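You operate a simulated robot arm through the tools that you are given. There is no shell and no other tool. Be economical: measure what you need, move in short steps, check, and stop when the job is done.

Carry out the task below with a simulated robot arm. There is one attempt and no reset: what you move stays moved.

TASK
Put the sample cup marked "70" from the top of the reed bench and the black pack in the tool tray.

It is judged by the outcome, as a careful person would: the job done as asked, and still so three seconds after it is handed in. It fails if anything else is knocked over, pushed out of place, dropped, spilled or broken.

THE ROBOT
A 6-joint arm with a two-finger parallel gripper, fixed in place. Base frame: the origin is at the foot of the arm, x ahead of it, y to its left, z up; the work surface is at about z = 0. Lengths are in cm, angles in degrees, forces in N, time in s.
With the tool pointing down near the work surface it reaches from about 14 to 58 cm from the base axis. Its first joint turns from -66.0 to 66.0 degrees. Payload 2.1 kg.
Tool frame: the origin (TCP) lies between the finger pads and is the grasp point; the fingertips stand 3 cm ahead of it; z points along the fingers, y is the line along which they close. The gripper opens to 9.4 cm. The fingers are 2.8 cm wide and 1 cm thick; the gripper's body (5 by 9.6 cm) begins 5.5 cm behind the TCP.
Orientation is that of the tool frame in the base frame, as [roll, pitch, yaw] about the fixed x, y, z axes, in that order (R = Rz(yaw) Ry(pitch) Rx(roll)). With the fingers straight down and closing along the base's y, the tool's x points along the base's -x, its y along +y and its z along -z.

THE INTERFACE
- The arm moves only by the tool jog_arm. Its argument "motion" is text: rows parted by semicolons, each of 7 numbers parted by spaces: the shift along the tool's x, y, z in cm, then the turn, a rotation vector about the tool's x, y, z in degrees, then the gripper command, from -1 (shut) to 1 (fully open), values between in proportion. In form: dx dy dz wx wy wz grip; .... A call has 1 to 8 rows; each row shifts and turns the commanded pose from where the row before left it, along the tool's axes as they then stand. A row lasts 0.2 s, in which the tool goes at most 5 cm and 8.6 degrees; a call with a longer step from one row to the next is refused whole, and so is a gripper value outside its range. A pose out of reach is approached as far as the arm can. The call stops where the force on the tool passes 40 N (or 10 N more than at its start, if that is more) or the arm is blocked; 0.2 s more then pass. The fingers move at their own pace (about 7.2 cm/s each) and stop on an object; they squeeze with about 41 N. The grip force told is the motor's: it shows also when the fingers shut on nothing. Time passes only in rows, and 0.2 s behind the last, so rows that do not move let the fingers close. It gives the time, the measured TCP pose, the force on the tool (base axes), the opening and the grip force at its end, in the units of the frame above (readings bear some noise).
- Cameras (640 x 400 px; columns grow to the right, rows downward): "scene" is fixed at [5.71, -36.61, 50.16]; the picture's right is [0.79, -0.61, 0.00], its down [-0.25, -0.32, -0.91] and it looks along [0.56, 0.72, -0.41] (base axes); focal length 233 px, centre (320, 200). "wrist" rides on the gripper at [-3.7, 0, -5.8] in the tool frame; the picture's right is [0.00, -1.00, 0.00], its down [0.97, 0.00, -0.24] and it looks along [0.24, 0.00, 0.97] (tool axes); focal length 218 px, centre (320, 200).
- camera(camera): a new picture of that camera. No time passes.
- measure_at(camera, pixels): for up to 12 pixels [column, row] of the newest picture of that camera ("zoom" is the newest enlarged one), the place [x, y, z] in the base frame of the surface seen there, good to about 0.2 cm. No time passes.
- inspect(camera, box): a new picture of the part [left, top, right, bottom] of that camera's present view, enlarged. No time passes.
- job_done(): hands the job in; it is judged then, once.

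Work in short steps. Measure before you move; look again where a grasp or a placing could have gone wrong, and mend it. You have 60 turns and 20 pictures in all, the two below and enlarged ones among them. Open the gripper and draw the arm clear of the work before you hand the job in, unless the task says otherwise; then end with one line.

The tools are called by a JSON object that holds its "name" and its "arguments". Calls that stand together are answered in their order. jog_arm: Moves the arm, as the interface text tells. Its arguments: {"type":"object","properties":{"motion":{"type":"string"}},"required":["motion"]} The other tools are called the same way: camera (camera) takes a picture; measure_at (camera, pixels) gives the place of the surface under pixels of a picture; inspect (camera, box) takes an enlarged picture of a part of a camera's view; job_done () hands the job in.

At the start:

```text
t: 0.0
tool_pos: [36.07, 1.88, 39.12]
orientation: [-180.0, 0.0, -179.9]
force: [0.6, -0.4, 0.2]
gripper_width: 9.4
grip_force: 0.1
```

scene: 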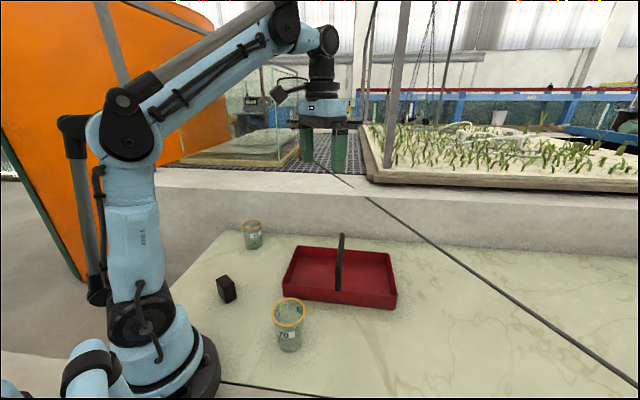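
wrist: 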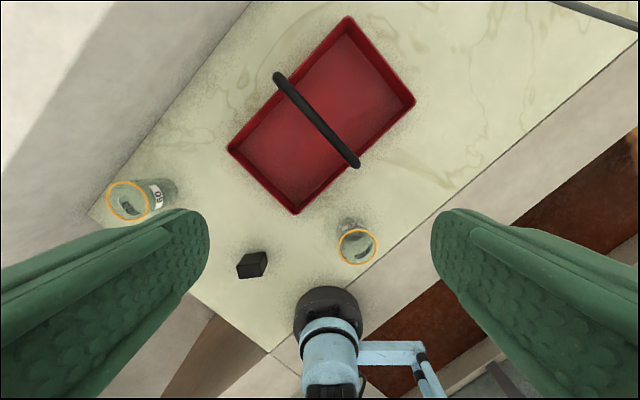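

The pictures show two cups, at scene (288,325) and (252,235), a black pack at (227,289) and a tray with a handle. I zoom in to read the labels.

{"name": "inspect", "arguments": {"camera": "scene", "box": [200, 200, 420, 370]}}

{"name": "inspect", "arguments": {"camera": "wrist", "box": [80, 130, 400, 330]}}

{"name": "measure_at", "arguments": {"camera": "scene", "pixels": [[284, 248], [395, 254], [397, 296], [287, 286], [342, 236], [337, 288], [340, 270], [310, 275], [370, 280], [360, 350], [300, 170], [460, 187]]}}

```text
2.35 times, centred on (310, 285) of scene
```

zoom: 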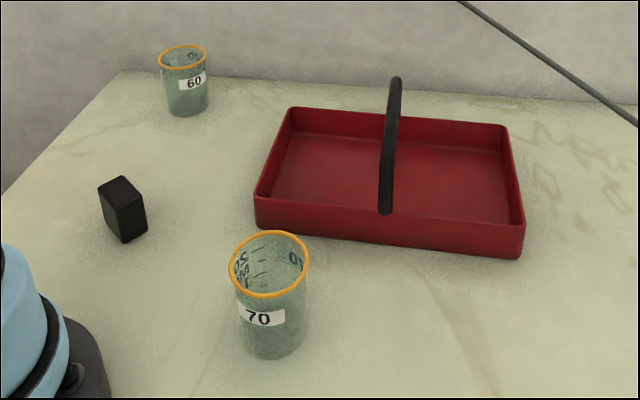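

```text
2.00 times, centred on (240, 230) of wrist
```

zoom: 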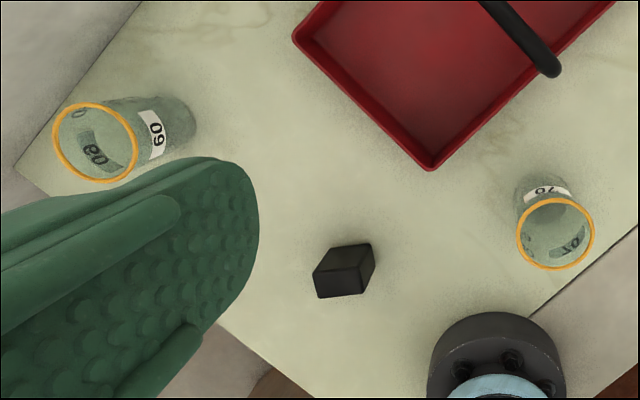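

```text
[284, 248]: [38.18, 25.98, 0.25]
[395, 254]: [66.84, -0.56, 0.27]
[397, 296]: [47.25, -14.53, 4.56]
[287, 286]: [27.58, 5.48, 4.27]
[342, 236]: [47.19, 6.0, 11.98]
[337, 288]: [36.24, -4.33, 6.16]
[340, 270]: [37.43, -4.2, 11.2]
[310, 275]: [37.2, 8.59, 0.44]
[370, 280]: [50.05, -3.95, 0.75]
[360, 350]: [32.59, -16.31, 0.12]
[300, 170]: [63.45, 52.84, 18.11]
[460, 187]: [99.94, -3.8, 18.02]
```

The cup marked 70 is the near one, at wrist (357,246). I measure its rim, the pack and the tray.

{"name": "measure_at", "arguments": {"camera": "zoom", "pixels": [[517, 232], [594, 232], [555, 199], [555, 268], [545, 190], [320, 272], [334, 250], [368, 246], [350, 266], [335, 285], [362, 262], [318, 294]]}}

{"name": "measure_at", "arguments": {"camera": "wrist", "pixels": [[348, 17], [412, 102], [294, 211], [231, 149], [356, 162], [278, 77], [315, 120], [290, 160], [360, 90], [150, 198], [335, 140], [298, 100]]}}

{"name": "measure_at", "arguments": {"camera": "scene", "pixels": [[272, 313], [305, 312], [289, 299], [288, 326], [285, 335], [288, 351], [218, 280], [225, 276], [234, 280], [226, 286], [226, 302], [235, 297]]}}

```text
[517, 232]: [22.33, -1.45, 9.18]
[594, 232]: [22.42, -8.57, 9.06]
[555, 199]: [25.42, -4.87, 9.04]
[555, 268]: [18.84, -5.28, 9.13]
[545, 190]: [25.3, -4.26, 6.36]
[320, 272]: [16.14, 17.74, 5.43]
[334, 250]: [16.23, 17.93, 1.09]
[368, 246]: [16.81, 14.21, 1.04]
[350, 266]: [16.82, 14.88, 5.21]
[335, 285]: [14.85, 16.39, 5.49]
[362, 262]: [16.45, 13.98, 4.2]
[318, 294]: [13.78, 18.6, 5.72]
```

```text
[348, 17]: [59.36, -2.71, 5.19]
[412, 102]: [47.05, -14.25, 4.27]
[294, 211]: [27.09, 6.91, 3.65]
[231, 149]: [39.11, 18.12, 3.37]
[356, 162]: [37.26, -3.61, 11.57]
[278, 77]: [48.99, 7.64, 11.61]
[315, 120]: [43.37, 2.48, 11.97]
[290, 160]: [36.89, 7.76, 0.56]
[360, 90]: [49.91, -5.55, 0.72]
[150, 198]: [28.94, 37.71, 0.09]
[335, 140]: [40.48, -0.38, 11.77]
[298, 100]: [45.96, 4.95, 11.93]
```

```text
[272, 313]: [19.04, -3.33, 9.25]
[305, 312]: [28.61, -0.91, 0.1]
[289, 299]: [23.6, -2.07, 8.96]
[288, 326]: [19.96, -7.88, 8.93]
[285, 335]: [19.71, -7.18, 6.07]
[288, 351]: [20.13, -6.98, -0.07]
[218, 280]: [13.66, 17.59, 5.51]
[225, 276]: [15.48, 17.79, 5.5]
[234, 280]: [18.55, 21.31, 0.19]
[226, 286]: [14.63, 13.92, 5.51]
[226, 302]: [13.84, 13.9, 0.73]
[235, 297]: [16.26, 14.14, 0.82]
```

Cup: rim centre (22.2,-5.0), height 9, diameter about 7. Tray: centre (43,2), turned so its handle runs along (0.72,0.69) and tops out at 12. I go above the cup, then turn the closing axis parallel to the handle.

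{"name": "jog_arm", "arguments": {"motion": "2.31 -1.147 3.2 0 0 0 1;2.31 -1.147 3.2 0 0 0 1;2.31 -1.147 3.2 0 0 0 1;2.31 -1.147 3.2 0 0 0 1;2.31 -1.147 3.2 0 0 0 1;2.31 -1.147 3.2 0 0 0 1;0 0 0 0 0 0 1"}}

{"name": "jog_arm", "arguments": {"motion": "0 0 0 0 0 7.67 1;0 0 0 0 0 7.67 1;0 0 0 0 0 7.67 1;0 0 0 0 0 7.67 1;0 0 0 0 0 7.67 1;0 0 0 0 0 7.67 1;0 0 0 0 0 0 1"}}

{"name": "camera", "arguments": {"camera": "wrist"}}

```text
t: 1.6
tool_pos: [22.24, -5.16, 19.75]
orientation: [179.9, 0.0, 179.9]
force: [0.2, 0.3, 0.3]
gripper_width: 9.41
grip_force: 0.1
```

```text
t: 3.2
tool_pos: [22.0, -5.1, 19.93]
orientation: [180.0, 0.0, 133.9]
force: [-0.6, 0.4, -0.5]
gripper_width: 9.43
grip_force: 0.1
```

```text
15 pictures are left
```

wrist: 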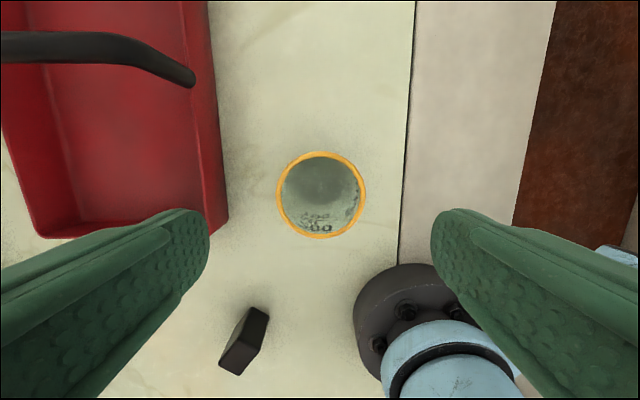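

The cup rim is centred at (321,195). I measure the rim and the pack from here.

{"name": "measure_at", "arguments": {"camera": "wrist", "pixels": [[279, 195], [363, 195], [321, 154], [321, 236], [320, 190], [244, 315], [262, 313], [221, 360], [240, 372], [262, 340], [240, 345], [320, 100]]}}

{"name": "inspect", "arguments": {"camera": "wrist", "box": [200, 130, 400, 390]}}

```text
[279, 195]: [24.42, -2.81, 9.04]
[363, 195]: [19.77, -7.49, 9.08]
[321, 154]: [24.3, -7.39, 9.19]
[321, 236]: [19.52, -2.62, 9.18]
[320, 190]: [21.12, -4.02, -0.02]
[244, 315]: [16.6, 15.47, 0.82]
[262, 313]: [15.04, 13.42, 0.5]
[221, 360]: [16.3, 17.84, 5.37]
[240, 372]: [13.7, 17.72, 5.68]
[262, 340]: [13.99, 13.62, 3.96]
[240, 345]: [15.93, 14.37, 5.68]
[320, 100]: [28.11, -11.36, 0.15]
```

```text
1.54 times, centred on (300, 260) of wrist
```

zoom: 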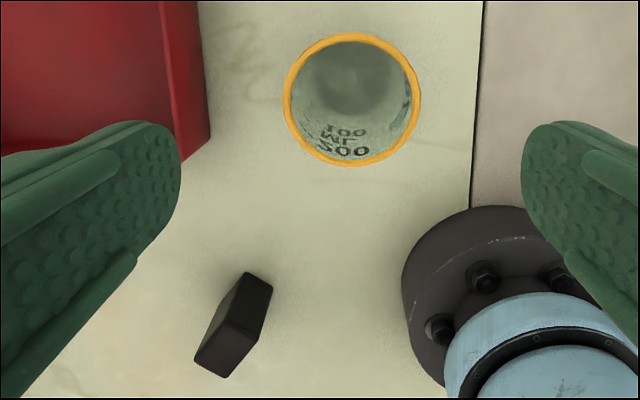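

The TCP sits over the cup centre (22.05,-5.1). I descend to z of about 5.5 with the gripper open.

{"name": "jog_arm", "arguments": {"motion": "0 0 3 0 0 0 1;0 0 3 0 0 0 1;0 0 3 0 0 0 1;0 0 3 0 0 0 1;0 0 2.4 0 0 0 1;0 0 0 0 0 0 1"}}

{"name": "jog_arm", "arguments": {"motion": "0 0 0 0 0 0 0.5;0 0 0 0 0 0 0.3;0 0 0 0 0 0 0.2;0 0 0 0 0 0 0.2"}}

```text
t: 4.6
tool_pos: [22.28, -5.17, 5.49]
orientation: [-180.0, 0.0, 134.0]
force: [-0.7, 0.4, 0.6]
gripper_width: 9.39
grip_force: 0.1
```

```text
t: 5.6
tool_pos: [22.13, -5.1, 5.45]
orientation: [-180.0, 0.1, 133.9]
force: [0.0, -0.5, -0.2]
gripper_width: 6.62
grip_force: 41.2
```

The fingers hold the cup at 6.62 cm with 41 N. I lift it and look.

{"name": "jog_arm", "arguments": {"motion": "0 0 -1 0 0 0 0;0 0 -2.5 0 0 0 0;0 0 -3.5 0 0 0 0;0 0 -3.5 0 0 0 0;0 0 -3.5 0 0 0 0;0 0 -2.5 0 0 0 0;0 0 0 0 0 0 0"}}

{"name": "camera", "arguments": {"camera": "scene"}}

```text
t: 7.2
tool_pos: [22.15, -5.0, 22.14]
orientation: [-179.9, -0.1, 134.0]
force: [1.0, -1.0, -0.8]
gripper_width: 6.62
grip_force: 40.9
```

```text
13 pictures are left
```

scene: 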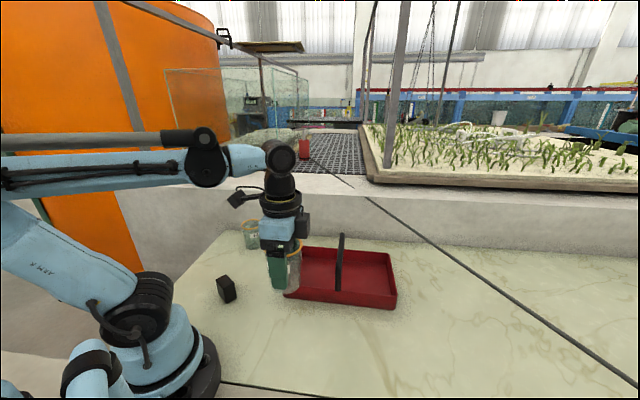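

The cup is held. A red item now shows on the raised level at (304,147), where the gripper hid it before, so I look at it.

{"name": "inspect", "arguments": {"camera": "scene", "box": [240, 100, 380, 190]}}

{"name": "measure_at", "arguments": {"camera": "scene", "pixels": [[304, 147], [304, 158], [290, 160], [250, 228], [270, 180], [500, 117], [320, 200]]}}

```text
4.44 times, centred on (310, 145) of scene
```

zoom: 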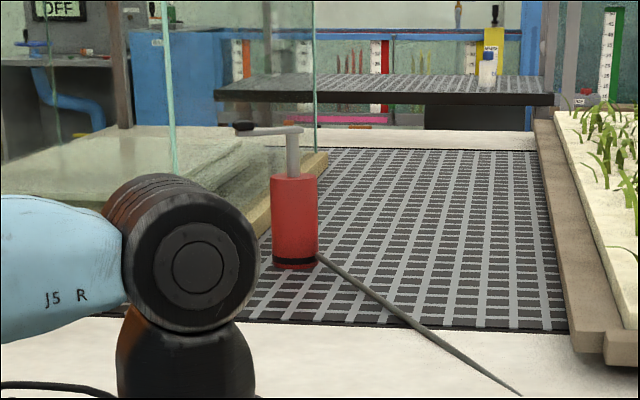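

```text
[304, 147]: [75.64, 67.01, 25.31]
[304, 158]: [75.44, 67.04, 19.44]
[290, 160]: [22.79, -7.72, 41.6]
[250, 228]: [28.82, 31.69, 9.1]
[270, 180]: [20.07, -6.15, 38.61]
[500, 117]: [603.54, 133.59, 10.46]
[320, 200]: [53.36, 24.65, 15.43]
```

The red item is a winch, far out of reach, but its line runs diagonally across the view. I measure where it lies.

{"name": "measure_at", "arguments": {"camera": "scene", "pixels": [[340, 178], [375, 204], [400, 222], [430, 243], [450, 257], [500, 291], [550, 326], [600, 361]]}}

{"name": "inspect", "arguments": {"camera": "scene", "box": [340, 180, 640, 390]}}

```text
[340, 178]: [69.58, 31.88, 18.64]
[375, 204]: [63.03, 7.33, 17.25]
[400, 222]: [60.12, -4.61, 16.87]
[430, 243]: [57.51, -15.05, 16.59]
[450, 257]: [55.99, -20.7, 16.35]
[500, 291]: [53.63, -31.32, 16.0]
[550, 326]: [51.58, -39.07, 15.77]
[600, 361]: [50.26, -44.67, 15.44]
```

```text
1.90 times, centred on (490, 285) of scene
```

zoom: 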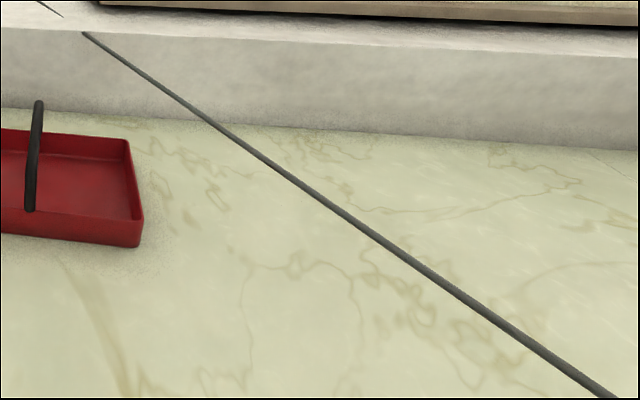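

The line hangs at z of about 17 over the tray's far edge (x ≈ 60), so I stay well short of it. I carry the cup at height to the middle of the tray's right compartment, (47.2,-3.8).

{"name": "jog_arm", "arguments": {"motion": "-1.6 1.8 0 0 0 0 0;-2.5 2.85 0 0 0 0 0;-2.5 2.85 0 0 0 0 0;-2.5 2.85 0 0 0 0 0;-2.5 2.85 0 0 0 0 0;-2.5 2.85 0 0 0 0 0;-2.45 2.85 0 0 0 0 0;0 0 0 0 0 0 0"}}

{"name": "camera", "arguments": {"camera": "scene"}}

{"name": "camera", "arguments": {"camera": "wrist"}}

```text
t: 9.0
tool_pos: [47.14, -3.9, 22.26]
orientation: [180.0, 0.0, 134.0]
force: [0.0, -0.5, -1.3]
gripper_width: 6.62
grip_force: 41.4
```

```text
10 pictures are left
```

scene: 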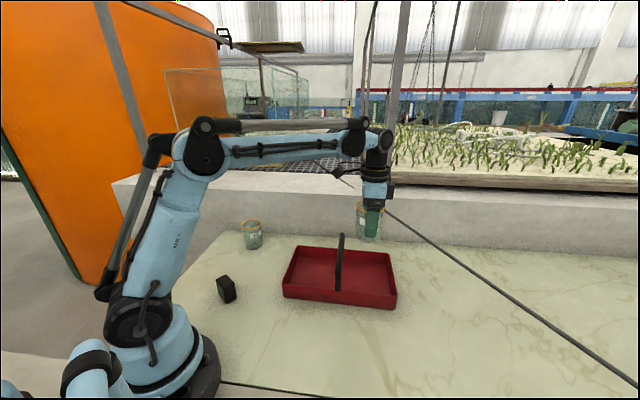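

```text
9 pictures are left
```

wrist: 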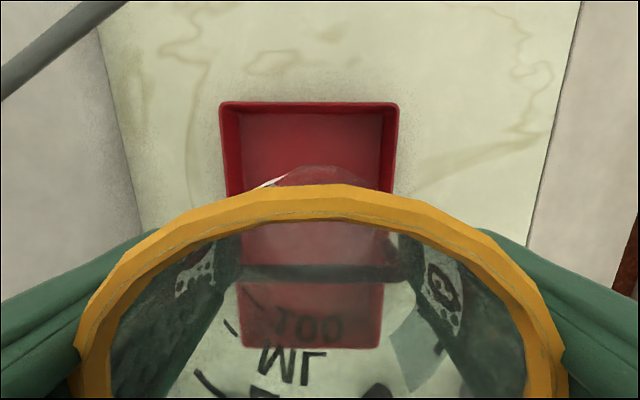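

The cup hangs over the right compartment, clear of line and handle. I lower it to about 0.6 cm above the tray floor.

{"name": "jog_arm", "arguments": {"motion": "0 0 3 0 0 0 0;0 0 3.5 0 0 0 0;0 0 3.5 0 0 0 0;0 0 3 0 0 0 0;0 0 1.8 0 0 0 0;0 0 0.7 0 0 0 0;0 0 0 0 0 0 0"}}

{"name": "jog_arm", "arguments": {"motion": "0 0 0.2 0 0 0 0;0 0 0.2 0 0 0 0;0 0 0.1 0 0 0 0;0 0 0 0 0 0 0"}}

{"name": "camera", "arguments": {"camera": "scene"}}

```text
t: 10.6
tool_pos: [47.16, -4.03, 6.5]
orientation: [-180.0, 0.0, 134.0]
force: [-0.1, -0.4, -0.5]
gripper_width: 6.61
grip_force: 41.2
```

```text
t: 11.6
tool_pos: [47.2, -3.95, 6.03]
orientation: [-180.0, 0.0, 133.9]
force: [0.3, 0.0, -0.7]
gripper_width: 6.62
grip_force: 41.3
```

```text
8 pictures are left
```

scene: 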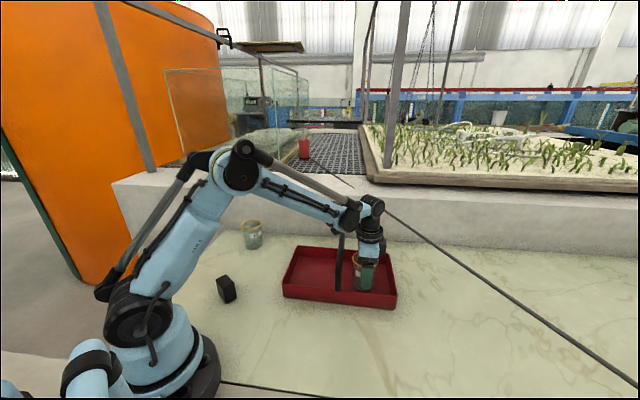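

No contact yet. I ease down in small steps until the force rises.

{"name": "jog_arm", "arguments": {"motion": "0 0 0.15 0 0 0 0;0 0 0 0 0 0 0"}}

{"name": "jog_arm", "arguments": {"motion": "0 0 0.15 0 0 0 0;0 0 0 0 0 0 0"}}

```text
t: 12.2
tool_pos: [47.17, -3.81, 5.89]
orientation: [180.0, 0.0, 133.9]
force: [-0.6, -0.2, 15.6]
gripper_width: 6.61
grip_force: 41.6
```

```text
t: 12.8
tool_pos: [47.22, -3.84, 5.77]
orientation: [179.9, 0.0, 134.0]
force: [-2.3, -1.5, 35.1]
gripper_width: 6.63
grip_force: 41.4
```

The cup is on the floor (35 N), so I back off slightly, open to about 8.6 cm, then withdraw straight up.

{"name": "jog_arm", "arguments": {"motion": "0 0 -0.2 0 0 0 0;0 0 0 0 0 0 0.4;0 0 0 0 0 0 0.7;0 0 0 0 0 0 0.85;0 0 0 0 0 0 0.85"}}

{"name": "jog_arm", "arguments": {"motion": "0 0 -1 0 0 0 0.85;0 0 -2.5 0 0 0 0.85;0 0 -3.5 0 0 0 0.85;0 0 -4 0 0 0 0.85;0 0 -4 0 0 0 1;0 0 -1.5 0 0 0 1;0 0 0 0 0 0 1"}}

{"name": "camera", "arguments": {"camera": "wrist"}}

```text
t: 14.0
tool_pos: [47.14, -3.84, 6.03]
orientation: [-180.0, 0.0, 134.2]
force: [-0.1, -0.3, 0.4]
gripper_width: 8.7
grip_force: 0.0
```

```text
t: 15.6
tool_pos: [47.26, -3.98, 22.55]
orientation: [180.0, -0.1, 134.0]
force: [1.0, 0.2, -0.1]
gripper_width: 9.39
grip_force: 0.2
```

```text
7 pictures are left
```

wrist: 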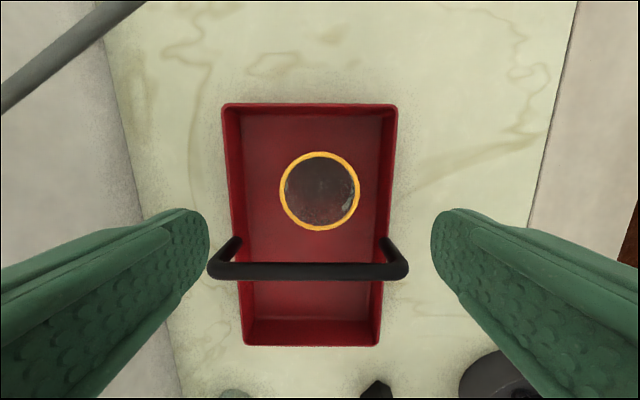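

The cup stands in the right compartment, centred at (320,191). I go above the pack at about (15.2,16.1), turning the tool back to yaw 180.

{"name": "jog_arm", "arguments": {"motion": "3 -0.75 0 0 0 0 1;4.5 -1.1 0 0 0 0 1;4.5 -1.1 0 0 0 0 1;4.5 -1.1 0 0 0 0 1;4.5 -1.1 0 0 0 0 1;4.5 -1.1 0 0 0 0 1;4.5 -1.1 0 0 0 0 1;4.5 -1.1 0 0 0 0 1"}}

{"name": "jog_arm", "arguments": {"motion": "2.2 -0.65 0 0 0 0 1;0 0 0 0 0 -7.67 1;0 0 0 0 0 -7.67 1;0 0 0 0 0 -7.67 1;0 0 0 0 0 -7.67 1;0 0 0 0 0 -7.67 1;0 0 0 0 0 -7.67 1;0 0 0 0 0 0 1"}}

{"name": "inspect", "arguments": {"camera": "wrist", "box": [200, 100, 440, 300]}}

```text
t: 17.4
tool_pos: [17.0, 15.14, 22.39]
orientation: [-180.0, -0.1, 134.0]
force: [-0.9, 0.8, 0.2]
gripper_width: 9.37
grip_force: 0.0
```

```text
t: 19.2
tool_pos: [15.2, 16.17, 22.58]
orientation: [-180.0, 0.0, -179.9]
force: [0.6, 0.3, -0.3]
gripper_width: 9.39
grip_force: 0.0
```

```text
2.00 times, centred on (320, 200) of wrist
```

zoom: 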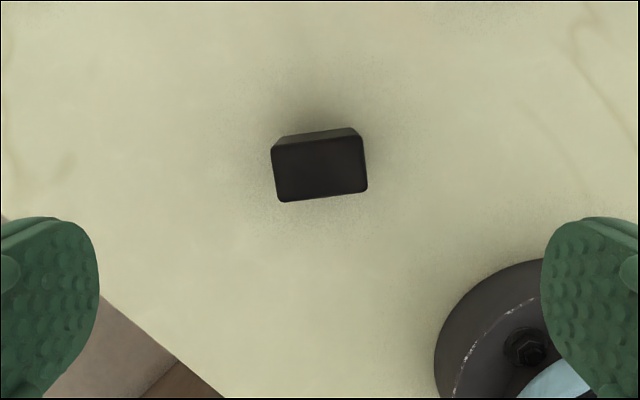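

The pack's top face spans about (272,146)-(368,200) in the zoom, turned roughly 6°. I measure its corners.

{"name": "measure_at", "arguments": {"camera": "zoom", "pixels": [[276, 150], [360, 140], [363, 188], [281, 198], [320, 170], [274, 175], [364, 163], [300, 135], [440, 340]]}}

```text
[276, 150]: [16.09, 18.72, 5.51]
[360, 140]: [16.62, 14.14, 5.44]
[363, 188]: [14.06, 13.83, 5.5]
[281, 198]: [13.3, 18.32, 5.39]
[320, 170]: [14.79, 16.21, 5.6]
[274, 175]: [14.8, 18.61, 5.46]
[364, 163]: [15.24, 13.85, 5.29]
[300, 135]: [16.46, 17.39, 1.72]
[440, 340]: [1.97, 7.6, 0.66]
```

Pack centre (15.0,16.25), long axis 6.6° off y, 4.7 cm long. I align with it and descend to z of about 3.8.

{"name": "jog_arm", "arguments": {"motion": "0.2 0.08 0 0 0 0 1;0 0 0 0 0 -6.6 1;0 0 4 0 0 0 1;0 0 4 0 0 0 1;0 0 4 0 0 0 1;0 0 4 0 0 0 1;0 0 2.8 0 0 0 1;0 0 0 0 0 0 1"}}

{"name": "jog_arm", "arguments": {"motion": "0 0 0 0 0 0 0.3;0 0 0 0 0 0 0;0 0 0 0 0 0 -0.2;0 0 0 0 0 0 -0.2"}}

```text
t: 21.0
tool_pos: [14.79, 16.43, 3.57]
orientation: [180.0, -0.1, -173.4]
force: [-1.0, 0.6, 0.3]
gripper_width: 9.38
grip_force: 0.0
```

```text
t: 22.0
tool_pos: [14.85, 16.3, 3.57]
orientation: [180.0, 0.0, -173.4]
force: [-0.1, -0.3, -0.4]
gripper_width: 5.37
grip_force: 41.7
```

The pack is gripped at 5.37 cm. I lift it.

{"name": "jog_arm", "arguments": {"motion": "0 0 -1 0 0 0 -0.2;0 0 -3 0 0 0 -0.2;0 0 -4 0 0 0 -0.2;0 0 -4 0 0 0 -0.2;0 0 -4 0 0 0 -0.2;0 0 0 0 0 0 -0.2"}}

{"name": "camera", "arguments": {"camera": "scene"}}

```text
t: 23.4
tool_pos: [14.93, 16.18, 19.66]
orientation: [180.0, -0.1, -173.3]
force: [-0.2, 0.2, -1.2]
gripper_width: 5.39
grip_force: 41.0
```

```text
5 pictures are left
```

scene: 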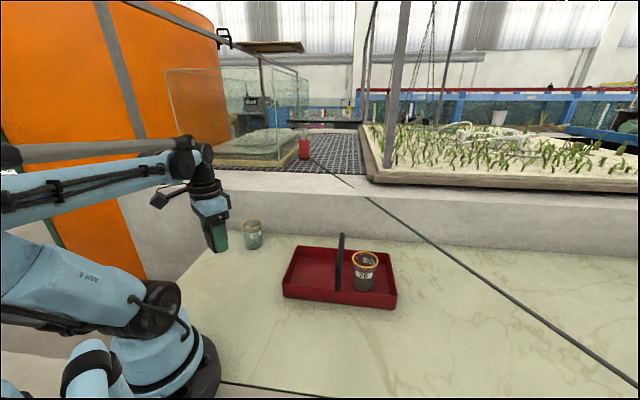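

The pack is held and the cup is still upright in the tray. I carry the pack over the left compartment to (36.5,8.85), then turn to yaw 134.

{"name": "jog_arm", "arguments": {"motion": "-2 -0.95 0 0 0 0 -0.2;-3.7 -1.76 0 0 0 0 -0.2;-3.7 -1.76 0 0 0 0 -0.2;-3.7 -1.76 0 0 0 0 -0.2;-3.7 -1.76 0 0 0 0 -0.2;-3.78 -1.77 0 0 0 0 -0.2;0 0 0 0 0 0 -0.2"}}

{"name": "jog_arm", "arguments": {"motion": "0 0 0 0 0 7.51 -0.2;0 0 0 0 0 7.51 -0.2;0 0 0 0 0 7.51 -0.2;0 0 0 0 0 7.51 -0.2;0 0 0 0 0 7.51 -0.2;0 0 0 0 0 7.51 -0.2;0 0 0 0 0 7.51 -0.2;0 0 0 0 0 0 -0.2"}}

{"name": "camera", "arguments": {"camera": "wrist"}}

```text
t: 25.0
tool_pos: [36.72, 8.87, 19.52]
orientation: [179.9, 0.0, -173.4]
force: [0.3, -0.1, -1.6]
gripper_width: 5.4
grip_force: 41.0
```

```text
t: 26.8
tool_pos: [36.52, 8.85, 19.63]
orientation: [-179.8, 0.0, 133.9]
force: [-1.3, -0.9, -0.8]
gripper_width: 5.37
grip_force: 40.7
```

```text
4 pictures are left
```

wrist: 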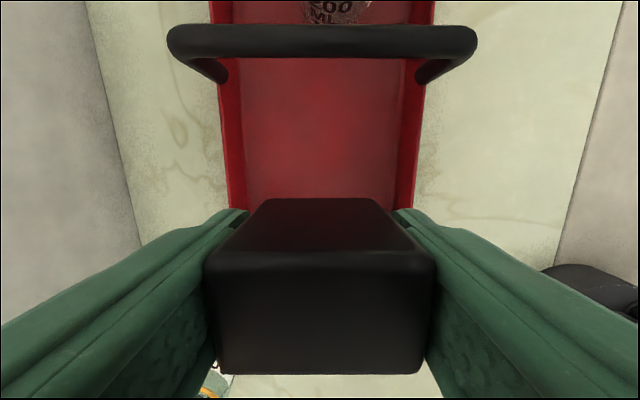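

The pack is centred between the side walls and clear of the handle. I lower it to just above the floor.

{"name": "jog_arm", "arguments": {"motion": "0 0 3 0 0 0 -0.2;0 0 3.5 0 0 0 -0.2;0 0 3.5 0 0 0 -0.2;0 0 3 0 0 0 -0.2;0 0 1.7 0 0 0 -0.2;0 0 0.5 0 0 0 -0.2;0 0 0 0 0 0 -0.2"}}

{"name": "jog_arm", "arguments": {"motion": "0 0 0.2 0 0 0 -0.2;0 0 0 0 0 0 -0.2"}}

{"name": "jog_arm", "arguments": {"motion": "0 0 0.15 0 0 0 -0.2;0 0 0 0 0 0 -0.2"}}

```text
t: 28.4
tool_pos: [36.67, 8.9, 4.4]
orientation: [-180.0, 0.0, 134.2]
force: [0.8, 0.6, -0.7]
gripper_width: 5.38
grip_force: 40.6
```

```text
t: 29.0
tool_pos: [36.53, 9.05, 4.2]
orientation: [-180.0, 0.0, 134.0]
force: [1.0, 0.0, -2.0]
gripper_width: 5.36
grip_force: 40.8
```

```text
t: 29.6
tool_pos: [36.5, 8.93, 4.11]
orientation: [-180.0, 0.0, 134.1]
force: [0.4, -0.2, -1.2]
gripper_width: 5.35
grip_force: 41.2
```

Still no contact, so I take small steps further down.

{"name": "jog_arm", "arguments": {"motion": "0 0 0.12 0 0 0 -0.2;0 0 0 0 0 0 -0.2"}}

{"name": "jog_arm", "arguments": {"motion": "0 0 0.1 0 0 0 -0.2;0 0 0 0 0 0 -0.2"}}

```text
t: 30.2
tool_pos: [36.58, 9.03, 4.01]
orientation: [-180.0, 0.0, 134.1]
force: [-2.6, -0.2, 38.0]
gripper_width: 5.41
grip_force: 40.7
```

```text
t: 30.8
tool_pos: [36.59, 9.01, 3.8]
orientation: [180.0, 0.0, 134.0]
force: [-3.2, -1.3, 37.8]
gripper_width: 5.39
grip_force: 41.8
```

The pack is on the floor. I relieve the push, release and rise.

{"name": "jog_arm", "arguments": {"motion": "0 0 -0.2 0 0 0 -0.2;0 0 0 0 0 0 0.2;0 0 0 0 0 0 0.5;0 0 0 0 0 0 0.6;0 0 0 0 0 0 0.6"}}

{"name": "jog_arm", "arguments": {"motion": "0 0 -1 0 0 0 0.6;0 0 -3 0 0 0 0.6;0 0 -4 0 0 0 0.6;0 0 -4 0 0 0 0.6;0 0 -4 0 0 0 1;0 0 -3 0 0 0 1;0 0 0 0 0 0 1"}}

{"name": "jog_arm", "arguments": {"motion": "3 0 -3 0 0 0 1;3 0 -3 0 0 0 1;2 0 -3 0 0 0 1;0 0 0 0 0 0 1"}}

{"name": "camera", "arguments": {"camera": "scene"}}

{"name": "camera", "arguments": {"camera": "wrist"}}

```text
t: 32.0
tool_pos: [36.68, 8.94, 4.14]
orientation: [-180.0, -0.1, 134.1]
force: [-0.4, -0.4, -0.1]
gripper_width: 7.52
grip_force: 0.0
```

```text
t: 33.6
tool_pos: [36.61, 8.94, 23.13]
orientation: [180.0, 0.0, 134.1]
force: [-0.8, -0.3, -0.7]
gripper_width: 9.39
grip_force: 0.1
```

```text
t: 34.6
tool_pos: [30.97, 14.81, 32.04]
orientation: [-180.0, 0.1, 134.1]
force: [0.4, -0.8, -0.4]
gripper_width: 9.42
grip_force: 0.0
```

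```text
3 pictures are left
```

scene: 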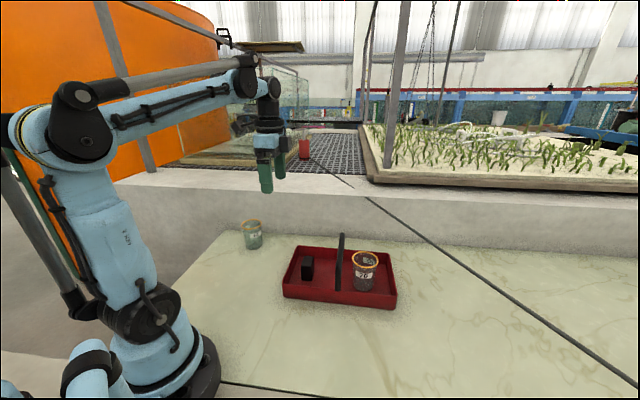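

```text
2 pictures are left
```

wrist: 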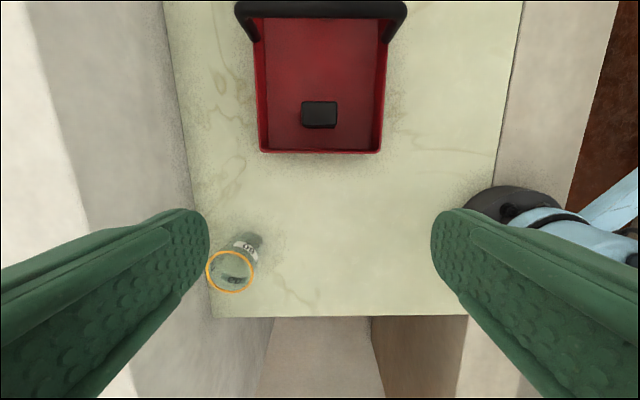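

Both items stand in the tray, the other cup hasn't moved, and the arm is clear with the gripper open. I hand the job in.

{"name": "job_done", "arguments": {}}

```text
The job is handed in.
```

The cup marked "70" and the black pack are both standing upright in the tool tray, and nothing else was disturbed.
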